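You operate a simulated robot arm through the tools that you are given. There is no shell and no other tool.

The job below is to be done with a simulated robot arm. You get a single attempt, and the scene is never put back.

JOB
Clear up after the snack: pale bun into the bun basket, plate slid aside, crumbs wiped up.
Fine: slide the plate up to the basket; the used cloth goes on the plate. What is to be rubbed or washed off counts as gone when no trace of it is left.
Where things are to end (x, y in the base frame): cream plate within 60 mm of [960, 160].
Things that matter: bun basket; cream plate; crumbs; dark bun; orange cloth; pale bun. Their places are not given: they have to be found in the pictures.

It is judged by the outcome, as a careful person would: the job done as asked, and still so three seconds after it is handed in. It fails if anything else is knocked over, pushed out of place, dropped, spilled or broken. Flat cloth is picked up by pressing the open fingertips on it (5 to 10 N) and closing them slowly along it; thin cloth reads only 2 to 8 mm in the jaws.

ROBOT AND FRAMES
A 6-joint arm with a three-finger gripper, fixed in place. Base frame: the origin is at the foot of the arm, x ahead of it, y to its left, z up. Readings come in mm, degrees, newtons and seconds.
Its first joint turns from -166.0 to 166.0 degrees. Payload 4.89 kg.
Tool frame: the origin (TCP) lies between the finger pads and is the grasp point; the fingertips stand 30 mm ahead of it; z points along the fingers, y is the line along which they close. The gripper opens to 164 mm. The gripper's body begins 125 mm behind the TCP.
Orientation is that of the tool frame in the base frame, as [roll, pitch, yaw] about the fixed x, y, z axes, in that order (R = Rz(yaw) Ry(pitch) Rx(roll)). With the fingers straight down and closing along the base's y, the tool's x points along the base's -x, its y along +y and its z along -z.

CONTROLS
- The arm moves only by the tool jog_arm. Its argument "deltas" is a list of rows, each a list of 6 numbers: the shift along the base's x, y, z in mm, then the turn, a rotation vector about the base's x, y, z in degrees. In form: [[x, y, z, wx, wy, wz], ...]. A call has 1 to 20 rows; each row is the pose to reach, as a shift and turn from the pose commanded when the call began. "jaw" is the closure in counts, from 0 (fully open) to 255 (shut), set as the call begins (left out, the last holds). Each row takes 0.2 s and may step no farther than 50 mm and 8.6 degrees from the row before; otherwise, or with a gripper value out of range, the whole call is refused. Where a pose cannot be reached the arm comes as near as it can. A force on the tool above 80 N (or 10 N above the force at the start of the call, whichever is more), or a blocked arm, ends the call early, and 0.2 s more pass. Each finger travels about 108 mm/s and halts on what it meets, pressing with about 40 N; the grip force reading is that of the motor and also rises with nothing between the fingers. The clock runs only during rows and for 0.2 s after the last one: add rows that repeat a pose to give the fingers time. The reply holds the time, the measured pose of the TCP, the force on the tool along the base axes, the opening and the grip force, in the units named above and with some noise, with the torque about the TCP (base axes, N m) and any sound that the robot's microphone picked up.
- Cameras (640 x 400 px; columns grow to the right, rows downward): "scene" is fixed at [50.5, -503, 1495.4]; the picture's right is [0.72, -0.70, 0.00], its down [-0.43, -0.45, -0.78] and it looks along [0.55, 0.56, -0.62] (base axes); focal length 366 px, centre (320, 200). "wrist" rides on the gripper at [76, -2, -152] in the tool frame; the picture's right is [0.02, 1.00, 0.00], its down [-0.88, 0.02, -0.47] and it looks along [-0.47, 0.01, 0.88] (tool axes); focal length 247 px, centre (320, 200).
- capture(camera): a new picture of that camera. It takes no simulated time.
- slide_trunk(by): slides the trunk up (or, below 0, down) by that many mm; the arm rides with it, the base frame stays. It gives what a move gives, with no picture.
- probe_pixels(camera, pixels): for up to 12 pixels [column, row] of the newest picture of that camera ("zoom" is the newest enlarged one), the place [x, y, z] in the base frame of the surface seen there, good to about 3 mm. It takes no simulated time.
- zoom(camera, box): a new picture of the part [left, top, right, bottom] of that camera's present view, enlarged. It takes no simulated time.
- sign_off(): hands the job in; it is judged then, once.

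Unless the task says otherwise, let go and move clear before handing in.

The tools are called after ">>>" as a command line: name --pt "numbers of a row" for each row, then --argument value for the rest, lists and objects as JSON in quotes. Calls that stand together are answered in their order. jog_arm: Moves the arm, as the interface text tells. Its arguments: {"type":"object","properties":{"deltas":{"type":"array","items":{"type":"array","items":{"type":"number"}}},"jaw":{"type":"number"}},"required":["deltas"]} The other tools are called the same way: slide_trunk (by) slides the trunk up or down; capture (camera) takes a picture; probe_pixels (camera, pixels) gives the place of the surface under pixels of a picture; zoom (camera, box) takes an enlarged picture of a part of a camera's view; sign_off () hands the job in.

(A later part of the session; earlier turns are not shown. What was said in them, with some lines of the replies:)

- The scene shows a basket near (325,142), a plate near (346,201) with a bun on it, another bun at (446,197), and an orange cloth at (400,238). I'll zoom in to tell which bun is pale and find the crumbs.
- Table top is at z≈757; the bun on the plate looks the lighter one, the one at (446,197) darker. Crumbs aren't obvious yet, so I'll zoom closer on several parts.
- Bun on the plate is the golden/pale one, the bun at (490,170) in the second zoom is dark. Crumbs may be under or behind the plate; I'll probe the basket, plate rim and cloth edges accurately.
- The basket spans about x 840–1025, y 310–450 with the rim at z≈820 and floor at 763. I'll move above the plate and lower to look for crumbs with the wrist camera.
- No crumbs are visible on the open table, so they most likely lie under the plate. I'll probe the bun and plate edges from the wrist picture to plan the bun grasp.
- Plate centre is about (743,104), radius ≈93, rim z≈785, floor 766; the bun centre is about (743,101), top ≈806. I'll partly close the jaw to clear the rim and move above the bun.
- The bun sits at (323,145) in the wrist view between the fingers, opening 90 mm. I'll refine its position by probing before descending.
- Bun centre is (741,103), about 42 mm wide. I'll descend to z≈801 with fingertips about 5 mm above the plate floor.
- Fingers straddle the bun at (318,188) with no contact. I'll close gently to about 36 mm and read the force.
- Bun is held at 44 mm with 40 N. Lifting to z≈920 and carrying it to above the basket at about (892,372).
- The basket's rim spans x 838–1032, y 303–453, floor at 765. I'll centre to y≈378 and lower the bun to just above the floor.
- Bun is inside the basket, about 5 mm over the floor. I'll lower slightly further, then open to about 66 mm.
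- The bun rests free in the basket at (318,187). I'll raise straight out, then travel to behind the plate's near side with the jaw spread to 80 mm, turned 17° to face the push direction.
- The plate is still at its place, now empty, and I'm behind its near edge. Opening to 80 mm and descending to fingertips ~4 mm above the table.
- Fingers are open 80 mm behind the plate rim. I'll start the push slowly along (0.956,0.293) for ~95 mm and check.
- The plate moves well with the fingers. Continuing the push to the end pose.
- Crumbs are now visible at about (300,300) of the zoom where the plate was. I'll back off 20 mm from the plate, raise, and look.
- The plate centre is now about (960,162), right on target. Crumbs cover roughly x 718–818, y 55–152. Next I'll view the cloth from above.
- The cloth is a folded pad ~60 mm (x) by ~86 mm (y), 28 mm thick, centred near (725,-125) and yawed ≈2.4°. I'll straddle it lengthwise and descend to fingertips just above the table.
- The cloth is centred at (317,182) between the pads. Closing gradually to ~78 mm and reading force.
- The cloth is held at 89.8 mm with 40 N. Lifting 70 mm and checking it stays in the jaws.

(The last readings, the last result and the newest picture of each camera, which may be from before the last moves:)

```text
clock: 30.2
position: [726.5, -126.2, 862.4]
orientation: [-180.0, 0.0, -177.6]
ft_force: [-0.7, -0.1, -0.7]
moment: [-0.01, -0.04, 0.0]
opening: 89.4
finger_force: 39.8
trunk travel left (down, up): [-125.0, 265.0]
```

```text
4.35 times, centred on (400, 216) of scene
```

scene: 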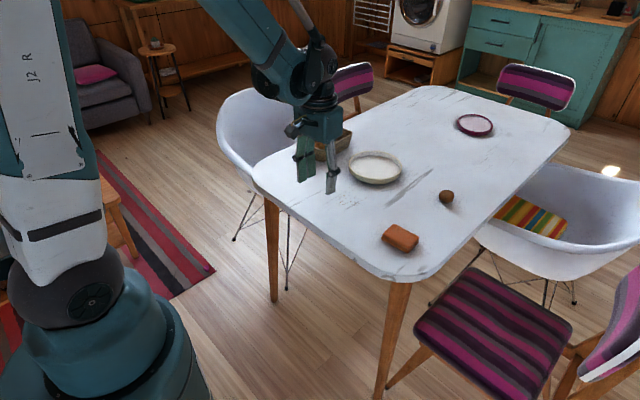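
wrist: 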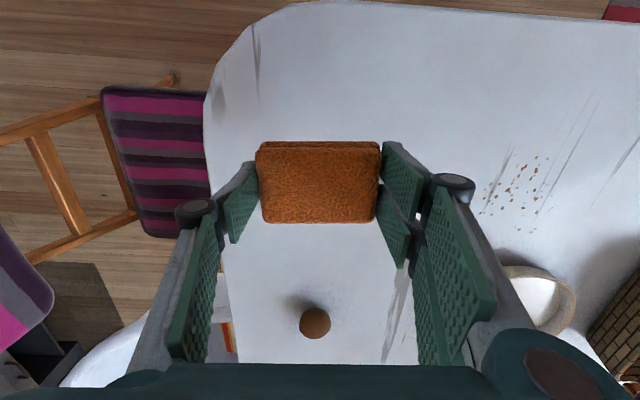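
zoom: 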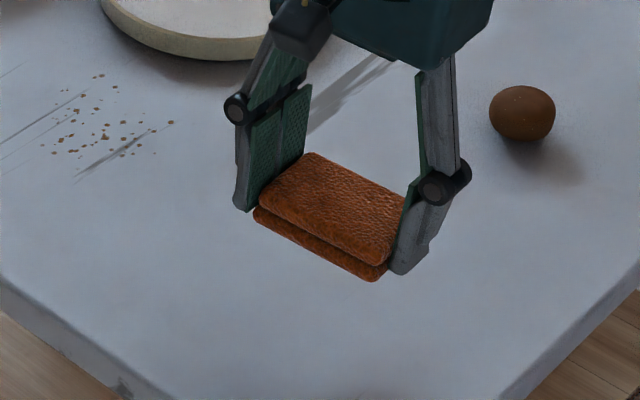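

Cloth hangs securely with its base flat. I'll carry it to the near side of the crumbs at (700,92) and lower to just above the table.

>>> jog_arm --pt "-5 40 0 0 0 -1.2" --pt "-10 80 0 0 0 -2.4" --pt "-15 120 0 0 0 -2.4" --pt "-20 160 0 0 0 -2.4" --pt "-25 195 0 0 0 -2.4" --pt "-28 217 0 0 0 -2.4" --pt "-28 217 -25 0 0 -2.4" --pt "-28 217 -50 0 0 -2.4" --pt "-28 217 -64 0 0 -2.4" --pt "-28 217 -67 0 0 -2.4" --pt "-28 217 -67 0 0 -2.4"

>>> capture --camera "wrist"

```text
clock: 32.6
position: [697.2, 92.8, 794.7]
orientation: [180.0, 0.0, -179.9]
ft_force: [-0.7, 0.2, -0.9]
moment: [0.01, 0.04, 0.02]
opening: 89.1
finger_force: 39.9
trunk travel left (down, up): [-125.0, 265.0]
```

```text
taken
```

wrist: 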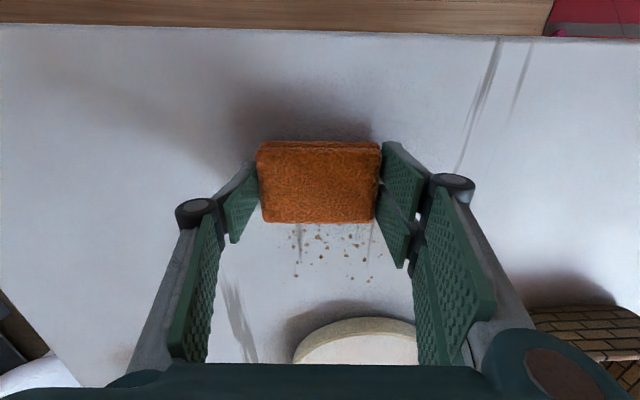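

The cloth is just before the crumbs at z≈796. Lowering in 1 mm steps until I feel light contact.

>>> jog_arm --pt "0 0 -1 0 0 0" --pt "0 0 -2 0 0 0" --pt "0 0 -3 0 0 0" --pt "0 0 -3 0 0 0"

>>> jog_arm --pt "0 0 -1 0 0 0" --pt "0 0 -1 0 0 0"

```text
clock: 33.6
position: [698.6, 93.8, 793.6]
orientation: [-180.0, -0.1, -180.0]
ft_force: [0.9, 0.3, -1.8]
moment: [0.03, -0.04, -0.01]
opening: 89.2
finger_force: 40.0
trunk travel left (down, up): [-125.0, 265.0]
```

```text
clock: 34.2
position: [698.4, 94.8, 793.2]
orientation: [-179.9, 0.1, 179.9]
ft_force: [6.7, -2.9, 38.8]
moment: [-0.25, -0.11, 0.1]
opening: 89.2
finger_force: 40.2
trunk travel left (down, up): [-125.0, 265.0]
```

Contact gives 38.8 N at this height, so I'll ease up 0.6 mm to get light pressure.

>>> jog_arm --pt "0 0 0.6 0 0 0" --pt "0 0 0.6 0 0 0"

```text
clock: 34.8
position: [697.5, 93.2, 791.4]
orientation: [-180.0, 0.0, 179.9]
ft_force: [0.7, -6.6, 37.2]
moment: [-0.28, -0.12, 0.08]
opening: 89.1
finger_force: 39.9
trunk travel left (down, up): [-125.0, 265.0]
```

Force stayed at 37 N; raising a little more to see how it varies.

>>> jog_arm --pt "0 0 0.6 0 0 0" --pt "0 0 0.6 0 0 0"

```text
clock: 35.4
position: [698.1, 94.4, 792.6]
orientation: [-180.0, 0.0, 179.9]
ft_force: [1.6, -8.3, 16.4]
moment: [-0.35, -0.14, -0.02]
opening: 89.2
finger_force: 39.4
trunk travel left (down, up): [-125.0, 265.0]
```

Pressure is now 16 N, suitable for wiping. First stroke forward in x by 125 mm.

>>> jog_arm --pt "8 0 0 0 0 0" --pt "16 0 0 0 0 0" --pt "25 0 0 0 0 0" --pt "34 0 0 0 0 0" --pt "43 0 0 0 0 0" --pt "52 0 0 0 0 0" --pt "61 0 0 0 0 0" --pt "70 0 0 0 0 0" --pt "79 0 0 0 0 0" --pt "88 0 0 0 0 0" --pt "97 0 0 0 0 0" --pt "106 0 0 0 0 0" --pt "114 0 0 0 0 0" --pt "120 0 0 0 0 0" --pt "125 0 0 0 0 0" --pt "125 0 0 0 0 0"

>>> capture --camera "wrist"

>>> zoom --camera "scene" --box '[300, 160, 420, 242]'

```text
clock: 38.8
position: [823.2, 92.9, 794.3]
orientation: [180.0, 0.0, -180.0]
ft_force: [0.0, 0.5, -0.4]
moment: [-0.01, 0.0, 0.01]
opening: 89.1
finger_force: 39.9
trunk travel left (down, up): [-125.0, 265.0]
```

```text
taken
```

wrist: 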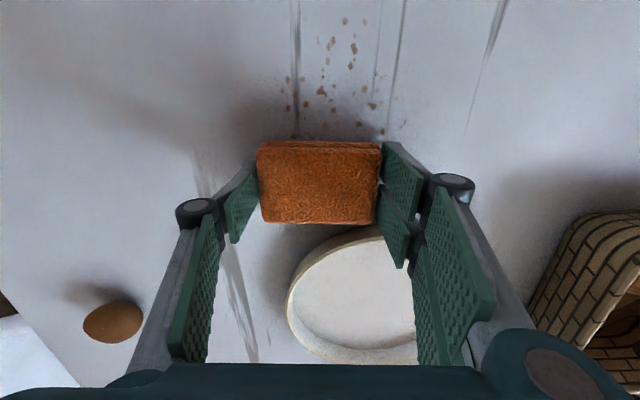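

```text
4.88 times, centred on (360, 201) of scene
```

zoom: 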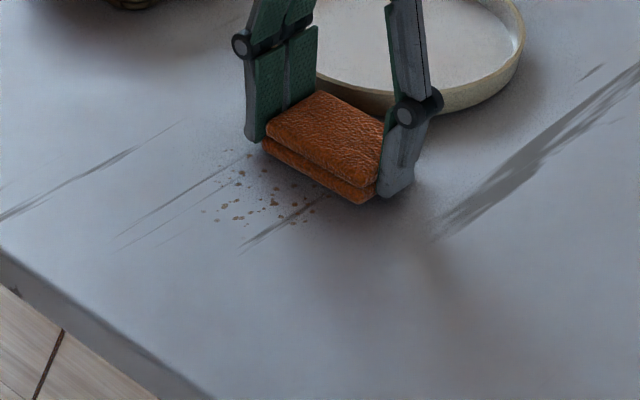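

Crumbs partly faded at (350,60) of the wrist view, but contact was lost by the stroke's end (force ≈0). I'll press down ~1 mm again before the return stroke.

>>> jog_arm --pt "0 0 -0.6 0 0 0" --pt "0 0 -1.0 0 0 0" --pt "0 0 -1.0 0 0 0"

```text
clock: 39.6
position: [823.5, 92.2, 792.7]
orientation: [180.0, 0.0, -180.0]
ft_force: [0.0, -1.2, 4.2]
moment: [0.13, -0.01, 0.04]
opening: 89.0
finger_force: 39.8
trunk travel left (down, up): [-125.0, 265.0]
```

>>> jog_arm --pt "0 0 -0.4 0 0 0" --pt "0 0 -0.4 0 0 0"

```text
clock: 40.2
position: [823.3, 93.3, 793.9]
orientation: [180.0, 0.0, 180.0]
ft_force: [3.0, 4.5, 10.7]
moment: [0.21, -0.06, 0.05]
opening: 89.2
finger_force: 40.1
trunk travel left (down, up): [-125.0, 265.0]
```

Now 10.7 N. Return stroke backward over the same lane, in two parts to read the force midway.

>>> jog_arm --pt "-8 0 0 0 0 0" --pt "-16 0 0 0 0 0" --pt "-24 0 0 0 0 0" --pt "-32 0 0 0 0 0" --pt "-40 0 0 0 0 0" --pt "-48 0 0 0 0 0" --pt "-56 0 0 0 0 0" --pt "-64 0 0 0 0 0"

>>> jog_arm --pt "-8 0 0 0 0 0" --pt "-16 0 0 0 0 0" --pt "-24 0 0 0 0 0" --pt "-32 0 0 0 0 0" --pt "-40 0 0 0 0 0" --pt "-48 0 0 0 0 0" --pt "-56 0 0 0 0 0" --pt "-64 0 0 0 0 0" --pt "-70 0 0 0 0 0"

>>> capture --camera "wrist"

>>> zoom --camera "scene" --box '[300, 160, 420, 242]'

```text
clock: 42.0
position: [759.8, 92.3, 791.8]
orientation: [179.9, 0.2, 179.9]
ft_force: [16.7, 0.3, 42.2]
moment: [-0.03, -0.48, 0.06]
opening: 89.5
finger_force: 40.3
trunk travel left (down, up): [-125.0, 265.0]
```

```text
clock: 44.0
position: [687.8, 93.7, 791.7]
orientation: [-180.0, 0.0, -180.0]
ft_force: [0.3, 0.6, 0.0]
moment: [-0.02, 0.01, 0.0]
opening: 89.0
finger_force: 39.8
trunk travel left (down, up): [-125.0, 265.0]
```

```text
taken
```

wrist: 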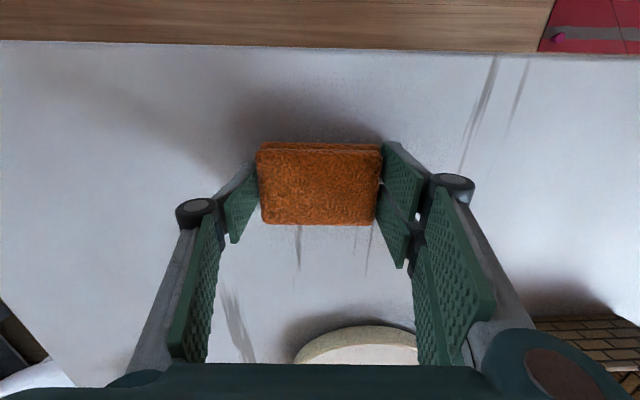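

```text
4.88 times, centred on (360, 201) of scene
```

zoom: 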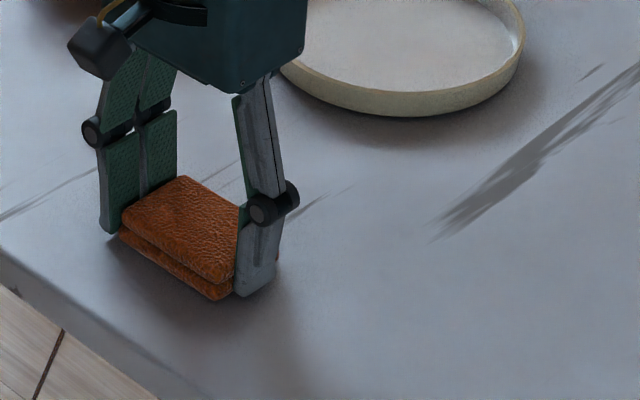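

Most crumbs seem gone; I'll zoom on the wrist view to check for traces.

>>> zoom --camera "wrist" --box '[200, 210, 440, 360]'

>>> zoom --camera "wrist" --box '[230, 120, 430, 240]'

```text
2.67 times, centred on (320, 285) of wrist
```

zoom: 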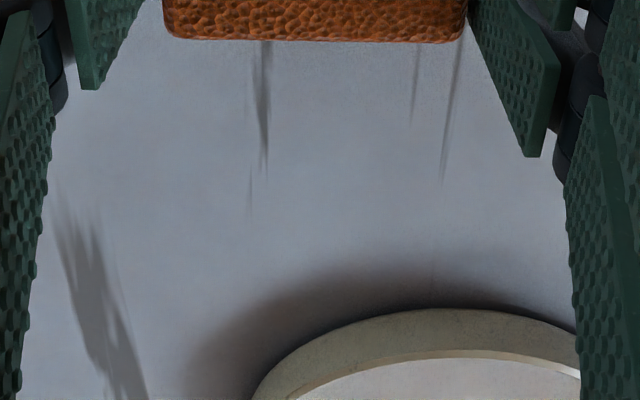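

```text
3.20 times, centred on (330, 180) of wrist
```

zoom: 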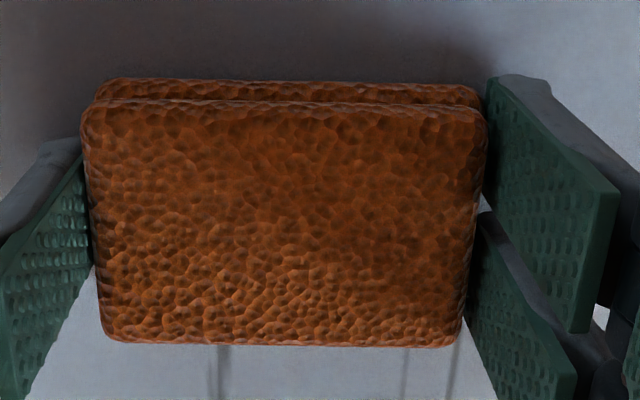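

No crumbs visible ahead of the cloth. I'll lift and inspect the whole patch, including where the cloth stands.

>>> jog_arm --pt "0 0 10 0 0 0" --pt "-20 0 30 0 0 0" --pt "-50 0 60 0 0 0" --pt "-85 0 90 0 0 0" --pt "-110 0 110 0 0 0" --pt "-110 0 110 0 0 0"

>>> capture --camera "wrist"

>>> zoom --camera "wrist" --box '[230, 220, 430, 345]'

>>> zoom --camera "scene" --box '[310, 180, 400, 236]'

```text
clock: 45.4
position: [579.1, 94.1, 901.4]
orientation: [-179.9, 0.0, -179.9]
ft_force: [-0.7, 0.6, 0.2]
moment: [0.02, -0.04, 0.01]
opening: 88.8
finger_force: 39.9
trunk travel left (down, up): [-125.0, 265.0]
```

```text
taken
```

wrist: 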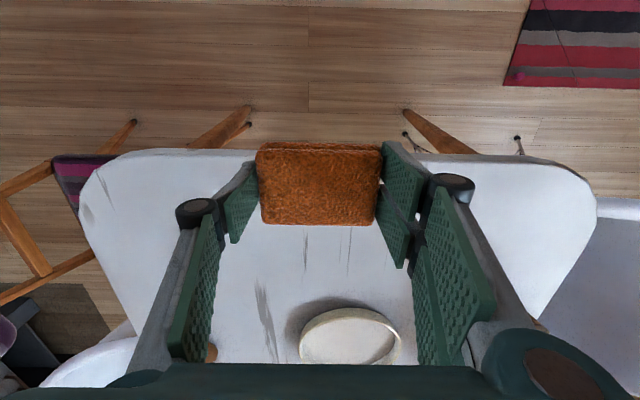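

```text
3.20 times, centred on (330, 282) of wrist
```

zoom: 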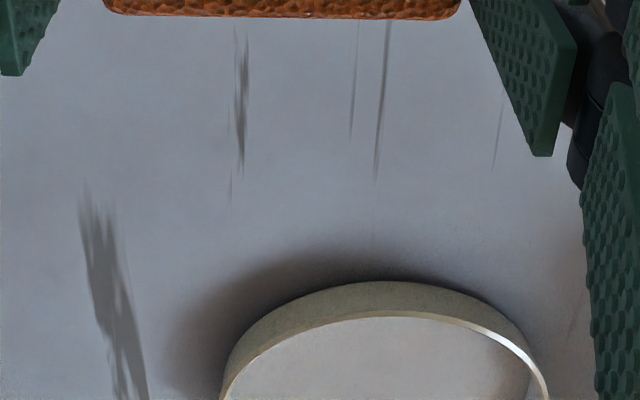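

```text
7.11 times, centred on (355, 208) of scene
```

zoom: 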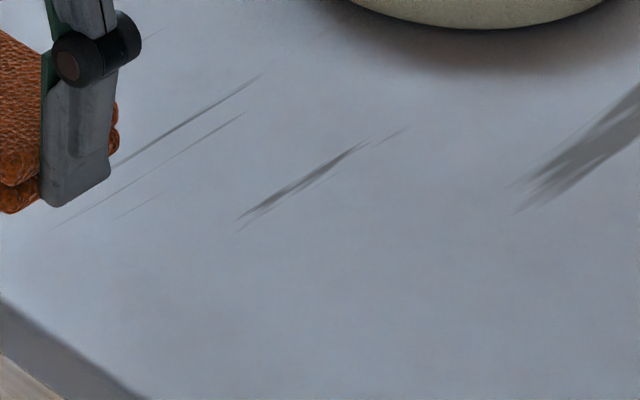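

No crumb traces remain visible; only the table's grey veins show. To be sure of the margins I'll make another light pass with the lane shifted to y≈122.

>>> jog_arm --pt "25 6 -20 0 0 0" --pt "60 15 -45 0 0 0" --pt "95 24 -75 0 0 0" --pt "120 30 -95 0 0 0" --pt "121 30 -107 0 0 0" --pt "121 30 -109 0 0 0" --pt "121 30 -110 0 0 0" --pt "121 30 -110.5 0 0 0" --pt "121 30 -110.5 0 0 0"

```text
clock: 47.4
position: [701.1, 124.0, 791.4]
orientation: [-179.9, 0.0, 180.0]
ft_force: [3.5, 4.2, 11.0]
moment: [0.15, -0.08, 0.02]
opening: 89.2
finger_force: 39.7
trunk travel left (down, up): [-125.0, 265.0]
```

Contact at 11 N. Stroke forward along y≈122, lowering 1 mm over the length to keep contact.

>>> jog_arm --pt "8 0 -0.1 0 0 0" --pt "16 0 -0.1 0 0 0" --pt "24 0 -0.2 0 0 0" --pt "32 0 -0.3 0 0 0" --pt "40 0 -0.3 0 0 0" --pt "48 0 -0.4 0 0 0" --pt "56 0 -0.5 0 0 0" --pt "62 0 -0.5 0 0 0"

>>> jog_arm --pt "8 0 -0.1 0 0 0" --pt "16 0 -0.1 0 0 0" --pt "24 0 -0.2 0 0 0" --pt "32 0 -0.3 0 0 0" --pt "40 0 -0.3 0 0 0" --pt "48 0 -0.4 0 0 0" --pt "56 0 -0.5 0 0 0" --pt "60 0 -0.5 0 0 0"

>>> capture --camera "wrist"

```text
clock: 49.2
position: [762.8, 123.5, 791.6]
orientation: [179.9, -0.1, 179.9]
ft_force: [-5.8, 0.6, 11.3]
moment: [0.14, 0.18, 0.04]
opening: 89.0
finger_force: 39.7
trunk travel left (down, up): [-125.0, 265.0]
```

```text
clock: 51.0
position: [822.5, 123.0, 791.9]
orientation: [-180.0, 0.0, -179.9]
ft_force: [-3.3, 1.2, 7.3]
moment: [0.16, 0.12, 0.06]
opening: 88.7
finger_force: 40.4
trunk travel left (down, up): [-125.0, 265.0]
```

```text
taken
```

wrist: 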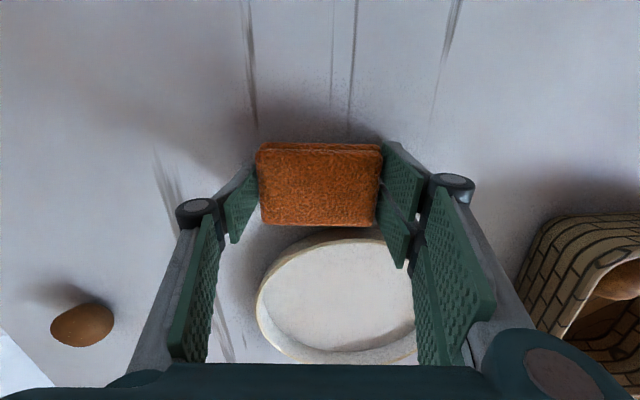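

Good steady contact (7–11 N). I'll sweep sideways to y≈75 and stroke back to cover the other margin.

>>> jog_arm --pt "0 -10 0 0 0 0" --pt "0 -20 0 0 0 0" --pt "0 -30 0 0 0 0" --pt "0 -40 0 0 0 0" --pt "0 -47 0 0 0 0" --pt "-8 -47 0.1 0 0 0" --pt "-16 -47 0.1 0 0 0" --pt "-24 -47 0.2 0 0 0" --pt "-32 -47 0.3 0 0 0" --pt "-40 -47 0.3 0 0 0" --pt "-48 -47 0.4 0 0 0" --pt "-56 -47 0.5 0 0 0" --pt "-62 -47 0.5 0 0 0"

>>> jog_arm --pt "-8 0 0.1 0 0 0" --pt "-16 0 0.1 0 0 0" --pt "-24 0 0.2 0 0 0" --pt "-32 0 0.3 0 0 0" --pt "-40 0 0.3 0 0 0" --pt "-48 0 0.4 0 0 0" --pt "-56 0 0.5 0 0 0" --pt "-62 0 0.5 0 0 0"

>>> capture --camera "wrist"

```text
clock: 53.8
position: [760.0, 78.5, 791.6]
orientation: [180.0, 0.0, -180.0]
ft_force: [0.9, -0.5, 0.3]
moment: [0.03, 0.05, -0.03]
opening: 89.0
finger_force: 39.9
trunk travel left (down, up): [-125.0, 265.0]
```

```text
clock: 55.6
position: [696.7, 76.6, 790.9]
orientation: [-180.0, 0.0, 180.0]
ft_force: [0.9, 0.2, -0.7]
moment: [-0.02, 0.07, -0.02]
opening: 89.1
finger_force: 39.6
trunk travel left (down, up): [-125.0, 265.0]
```

```text
taken
```

wrist: 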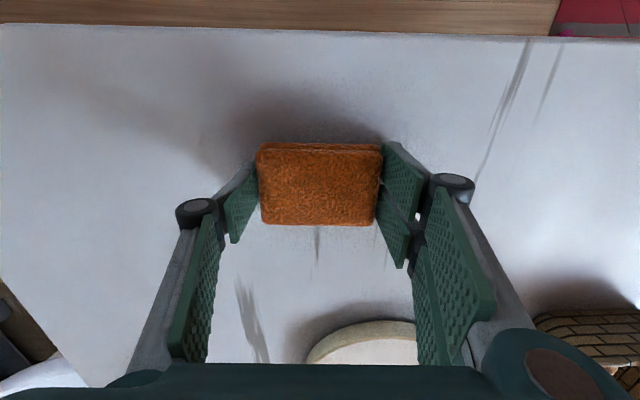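

Contact was lost on this lane (≈0 N). I'll lower in small steps to regain contact and stroke forward once more.

>>> jog_arm --pt "0 0 -0.5 0 0 0" --pt "0 0 -0.8 0 0 0" --pt "0 0 -0.8 0 0 0"

```text
clock: 56.4
position: [696.8, 76.5, 791.6]
orientation: [-180.0, 0.0, 179.9]
ft_force: [2.6, -2.8, 17.4]
moment: [0.05, -0.05, -0.03]
opening: 89.2
finger_force: 39.9
trunk travel left (down, up): [-125.0, 265.0]
```

>>> jog_arm --pt "8 0 -0.1 0 0 0" --pt "16 0 -0.1 0 0 0" --pt "24 0 -0.2 0 0 0" --pt "32 0 -0.3 0 0 0" --pt "40 0 -0.3 0 0 0" --pt "48 0 -0.4 0 0 0" --pt "56 0 -0.5 0 0 0" --pt "62 0 -0.5 0 0 0"

>>> jog_arm --pt "8 0 -0.1 0 0 0" --pt "16 0 -0.1 0 0 0" --pt "24 0 -0.2 0 0 0" --pt "32 0 -0.3 0 0 0" --pt "40 0 -0.3 0 0 0" --pt "48 0 -0.4 0 0 0" --pt "56 0 -0.5 0 0 0" --pt "62 0 -0.5 0 0 0"

>>> capture --camera "wrist"

```text
clock: 58.2
position: [759.2, 74.5, 789.3]
orientation: [180.0, 0.0, 180.0]
ft_force: [-10.7, 0.1, 21.0]
moment: [0.07, 0.28, 0.04]
opening: 89.1
finger_force: 39.9
trunk travel left (down, up): [-125.0, 265.0]
```

```text
clock: 60.0
position: [822.3, 75.7, 791.3]
orientation: [-180.0, 0.1, -180.0]
ft_force: [-3.8, 0.4, 7.9]
moment: [0.09, 0.15, 0.05]
opening: 88.8
finger_force: 40.0
trunk travel left (down, up): [-125.0, 265.0]
```

```text
taken
```

wrist: 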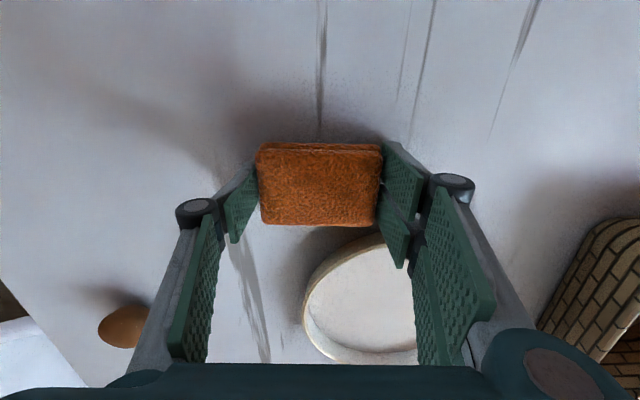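

That stroke held good contact. I'll lift the cloth and inspect the table once more.

>>> jog_arm --pt "0 0 10 0 0 0" --pt "-3 10 40 0 0 0" --pt "-3 30 80 0 0 0" --pt "-3 45 100 0 0 0" --pt "-3 45 100 0 0 0"

>>> capture --camera "wrist"

>>> zoom --camera "scene" --box '[300, 170, 400, 232]'

>>> zoom --camera "wrist" --box '[200, 0, 440, 140]'

```text
clock: 61.2
position: [818.5, 124.1, 888.3]
orientation: [180.0, 0.0, 179.9]
ft_force: [0.2, 0.0, -0.6]
moment: [0.04, -0.03, -0.02]
opening: 89.0
finger_force: 39.8
trunk travel left (down, up): [-125.0, 265.0]
```

```text
taken
```

wrist: 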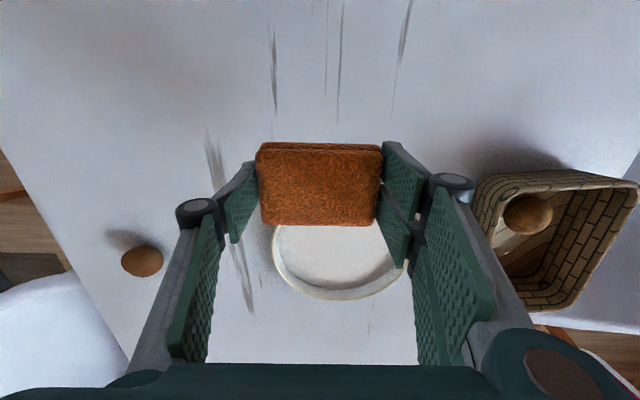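

```text
6.40 times, centred on (350, 201) of scene
```

zoom: 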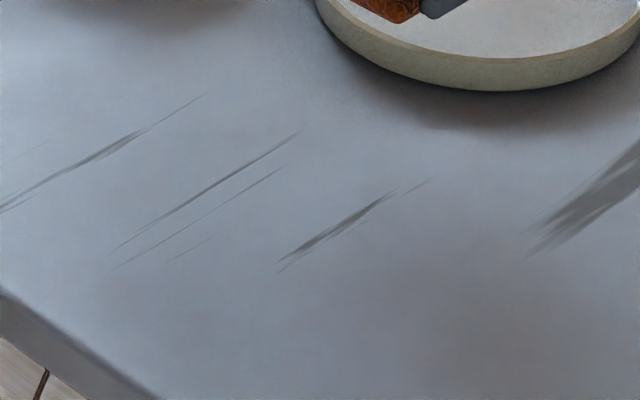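

```text
2.67 times, centred on (320, 70) of wrist
```

zoom: 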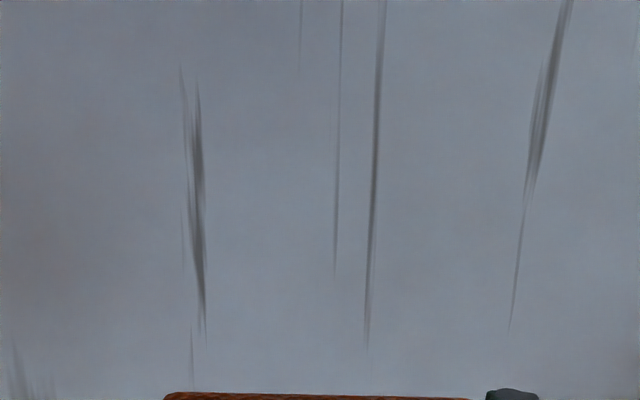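

The table is clean: only the grey veins remain at the old plate spot. Now I'll carry the cloth over the plate at about (947,158).

>>> jog_arm --pt "30 8 0 0 0 0" --pt "65 18 0 0 0 0" --pt "100 28 0 0 0 0" --pt "128 38 0 0 0 0" --pt "128 38 0 0 0 0" --pt "128 38 0 0 0 0"

>>> capture --camera "wrist"

>>> zoom --camera "scene" --box '[300, 110, 440, 200]'

```text
clock: 62.6
position: [945.6, 159.0, 887.6]
orientation: [180.0, -0.1, -180.0]
ft_force: [0.5, -0.7, -1.8]
moment: [0.01, 0.08, -0.02]
opening: 89.0
finger_force: 40.0
trunk travel left (down, up): [-125.0, 265.0]
```

```text
taken
```

wrist: 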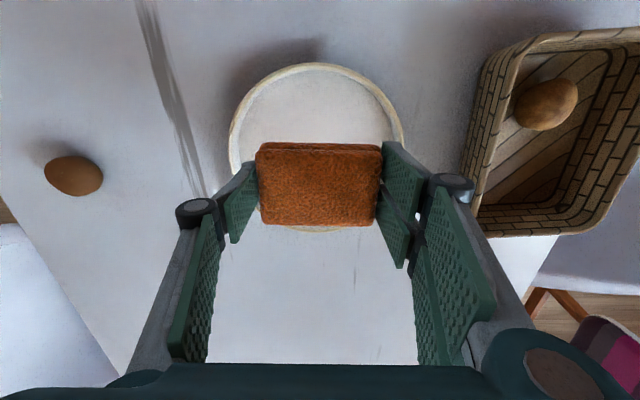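

```text
4.44 times, centred on (370, 155) of scene
```

zoom: 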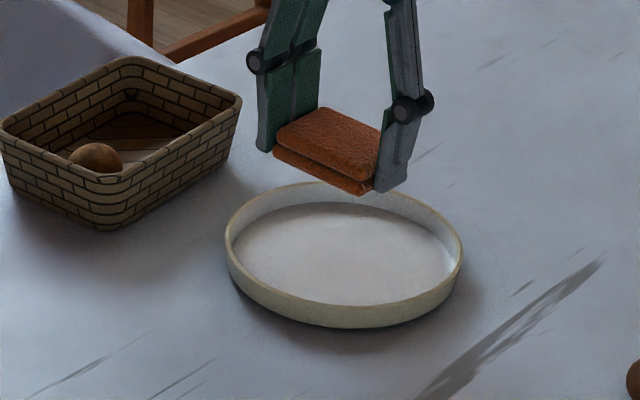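

>>> probe_pixels --camera "wrist" --pixels '[[231, 140], [402, 130], [316, 64], [320, 228], [316, 100], [316, 140]]'

>>> probe_pixels --camera "scene" --pixels '[[350, 166], [401, 165], [373, 183], [373, 152], [375, 165]]'

```text
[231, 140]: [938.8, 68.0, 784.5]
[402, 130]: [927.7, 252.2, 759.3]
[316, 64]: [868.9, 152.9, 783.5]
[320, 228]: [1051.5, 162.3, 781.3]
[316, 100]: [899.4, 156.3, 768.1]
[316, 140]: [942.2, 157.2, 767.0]
```

```text
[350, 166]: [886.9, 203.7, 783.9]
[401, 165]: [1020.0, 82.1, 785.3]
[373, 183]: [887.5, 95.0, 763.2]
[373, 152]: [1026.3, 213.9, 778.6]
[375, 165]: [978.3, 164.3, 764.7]
```

The plate centre is (960,160) and the cloth is above it with clearance all round. Lowering toward the plate floor.

>>> jog_arm --pt "3 1 -25 0 0 0" --pt "5 2 -50 0 0 0" --pt "5 2 -70 0 0 0" --pt "5 2 -82 0 0 0" --pt "5 2 -88 0 0 0" --pt "5 2 -88 0 0 0"

>>> capture --camera "wrist"

>>> zoom --camera "scene" --box '[300, 110, 440, 200]'

```text
clock: 64.0
position: [952.9, 161.1, 801.6]
orientation: [-179.9, -0.1, 180.0]
ft_force: [0.0, -0.3, -1.1]
moment: [-0.01, 0.03, 0.0]
opening: 88.8
finger_force: 40.3
trunk travel left (down, up): [-125.0, 265.0]
```

```text
taken
```

wrist: 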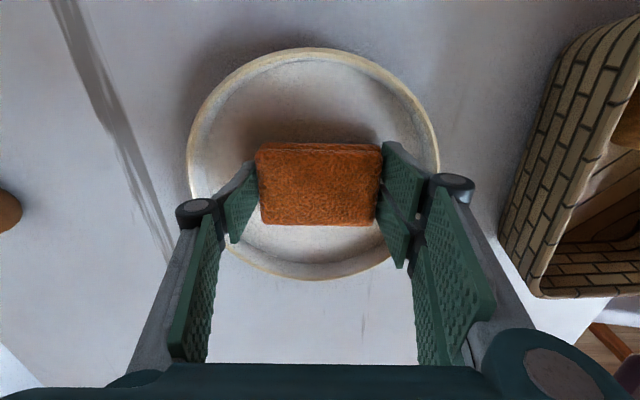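

```text
4.44 times, centred on (370, 155) of scene
```

zoom: 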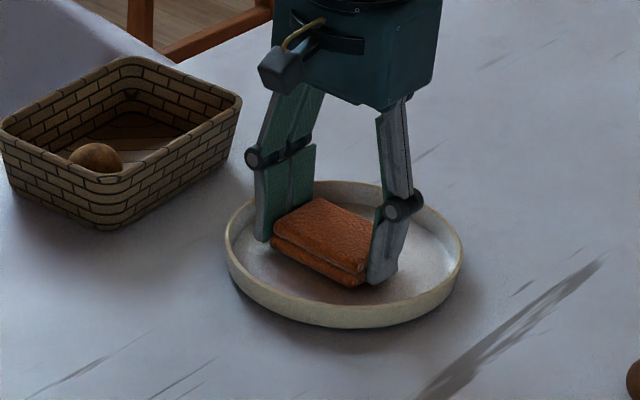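

Cloth is inside the plate, a couple of mm above its floor. I'll lower in small steps until light contact.

>>> jog_arm --pt "0 0 -1 0 0 0" --pt "0 0 -2 0 0 0" --pt "0 0 -2 0 0 0"

```text
clock: 64.8
position: [951.9, 161.5, 800.4]
orientation: [179.9, -0.1, -180.0]
ft_force: [-0.7, 0.1, -0.5]
moment: [0.01, -0.03, 0.02]
opening: 88.7
finger_force: 40.7
trunk travel left (down, up): [-125.0, 265.0]
```

>>> jog_arm --pt "0 0 -0.7 0 0 0" --pt "0 0 -1.3 0 0 0" --pt "0 0 -1.3 0 0 0"

```text
clock: 65.6
position: [951.9, 160.7, 797.6]
orientation: [-180.0, 0.0, 180.0]
ft_force: [0.0, -0.1, -0.3]
moment: [0.01, -0.02, 0.0]
opening: 89.0
finger_force: 39.8
trunk travel left (down, up): [-125.0, 265.0]
```

Still no contact; one more small step down.

>>> jog_arm --pt "0 0 -0.5 0 0 0" --pt "0 0 -0.9 0 0 0" --pt "0 0 -0.9 0 0 0"

```text
clock: 66.4
position: [952.2, 161.1, 797.7]
orientation: [-180.0, -0.1, -180.0]
ft_force: [3.0, 5.9, 12.9]
moment: [0.2, -0.15, 0.0]
opening: 89.0
finger_force: 39.8
trunk travel left (down, up): [-125.0, 265.0]
```

Light contact with the plate floor (12.9 N). Opening to ~104 mm to release the cloth.

>>> jog_arm --pt "0 0 0.3 0 0 0" --pt "0 0 0.5 0 0 0" --pt "0 0 0.5 0 0 0" --jaw 94

>>> capture --camera "wrist"

```text
clock: 67.2
position: [951.2, 160.3, 798.0]
orientation: [180.0, 0.0, 179.9]
ft_force: [0.2, 0.6, 0.8]
moment: [0.01, -0.02, -0.01]
opening: 103.5
finger_force: 0.1
trunk travel left (down, up): [-125.0, 265.0]
```

```text
taken
```

wrist: 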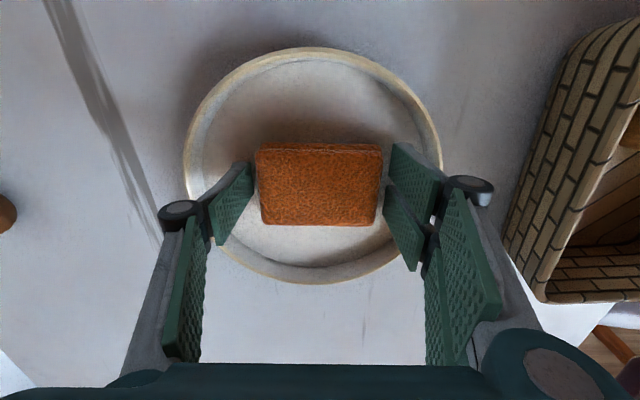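

The cloth is free in the plate with both pads clear of it. Raising straight up, then retreating clear toward the base.

>>> jog_arm --pt "0 0 10 0 0 0" --pt "0 0 35 0 0 0" --pt "0 0 70 0 0 0" --pt "0 0 110 0 0 0" --pt "-30 -10 140 0 0 0" --pt "-70 -20 165 0 0 0" --pt "-115 -30 180 0 0 0" --pt "-160 -40 190 0 0 0" --pt "-205 -50 200 0 0 0" --pt "-250 -60 200 0 0 0" --pt "-295 -70 200 0 0 0" --pt "-340 -80 200 0 0 0" --pt "-340 -80 200 0 0 0"

>>> capture --camera "wrist"

>>> capture --camera "scene"

```text
clock: 70.0
position: [609.6, 78.0, 1000.9]
orientation: [180.0, 0.0, 179.9]
ft_force: [0.7, -0.3, -0.5]
moment: [-0.02, -0.07, 0.01]
opening: 103.6
finger_force: 0.0
trunk travel left (down, up): [-125.0, 265.0]
```

```text
taken
```

wrist: 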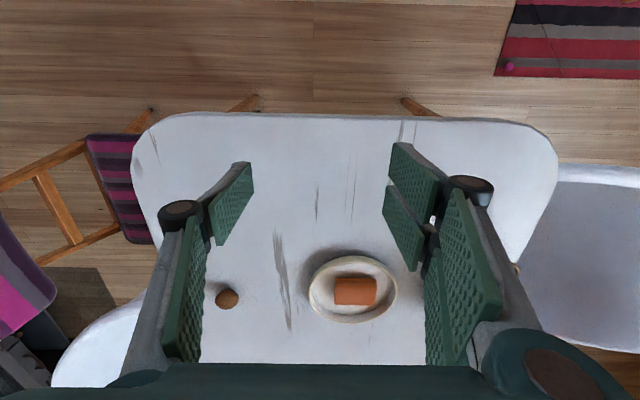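

```text
taken
```

scene: 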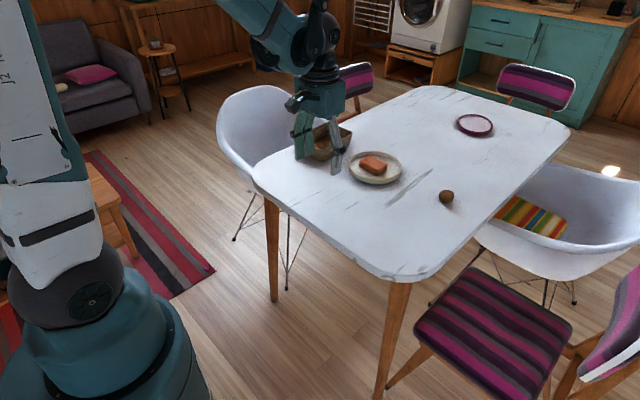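

The cloth sits on the plate at (354,290), dark bun untouched. A last close check of the table for traces and the plate's and basket's positions.

>>> zoom --camera "wrist" --box '[270, 140, 410, 230]'

>>> zoom --camera "wrist" --box '[200, 220, 430, 365]'

>>> zoom --camera "scene" --box '[280, 110, 430, 230]'

>>> probe_pixels --camera "wrist" --pixels '[[310, 290], [397, 290], [353, 257], [353, 321], [354, 290], [227, 299]]'

```text
4.44 times, centred on (340, 185) of wrist
```

zoom: 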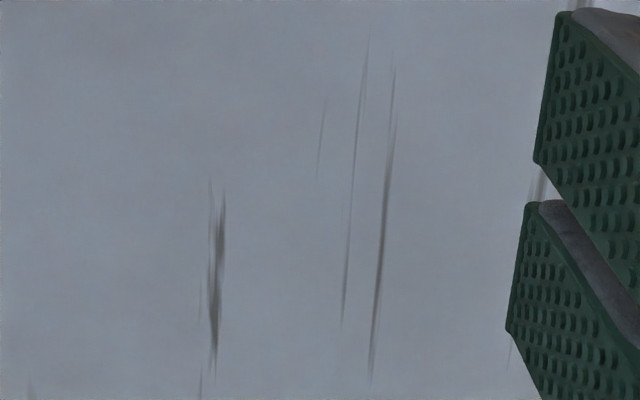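

```text
2.76 times, centred on (315, 292) of wrist
```

zoom: 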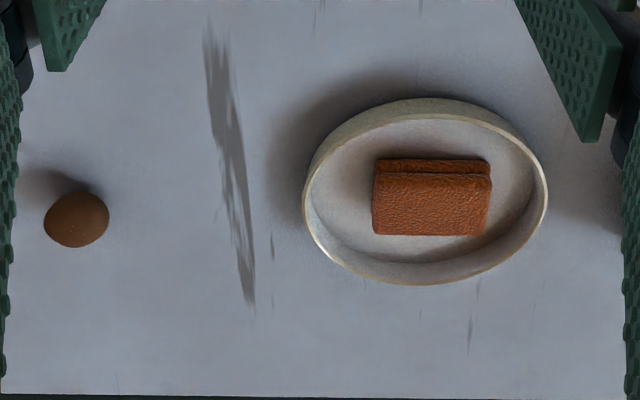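

```text
3.33 times, centred on (355, 170) of scene
```

zoom: 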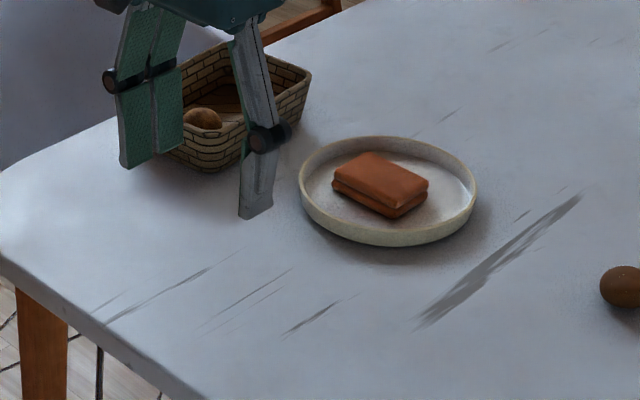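

```text
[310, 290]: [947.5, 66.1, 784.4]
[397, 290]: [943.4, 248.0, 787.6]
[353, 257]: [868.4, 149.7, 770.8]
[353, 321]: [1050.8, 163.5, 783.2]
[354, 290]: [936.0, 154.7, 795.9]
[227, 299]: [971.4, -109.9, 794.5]
```

All checks pass: the pale bun is in the basket, the plate is centred near (960,158) with the cloth on it, no crumb traces remain and the dark bun is unmoved. The gripper is empty and clear, so I'm handing in.

>>> sign_off

```text
The job is handed in.
```

The clear-up is finished and handed in. No verdict has come back yet.

- **Pale bun:** it is in the bun basket, set down on the floor of it.
- **Cream plate:** it was slid up beside the basket. Its centre is at about (960, 158), a couple of mm from the target.
- **Crumbs:** they were under the plate and only showed once it had moved. I wiped the patch in several overlapping strokes. In the last close-up pictures only the table's own grey veins remain.
- **Orange cloth:** it lies flat inside the plate's rim.

The dark bun and basket look unmoved in the final pictures. The gripper was empty and clear of everything when I handed in.
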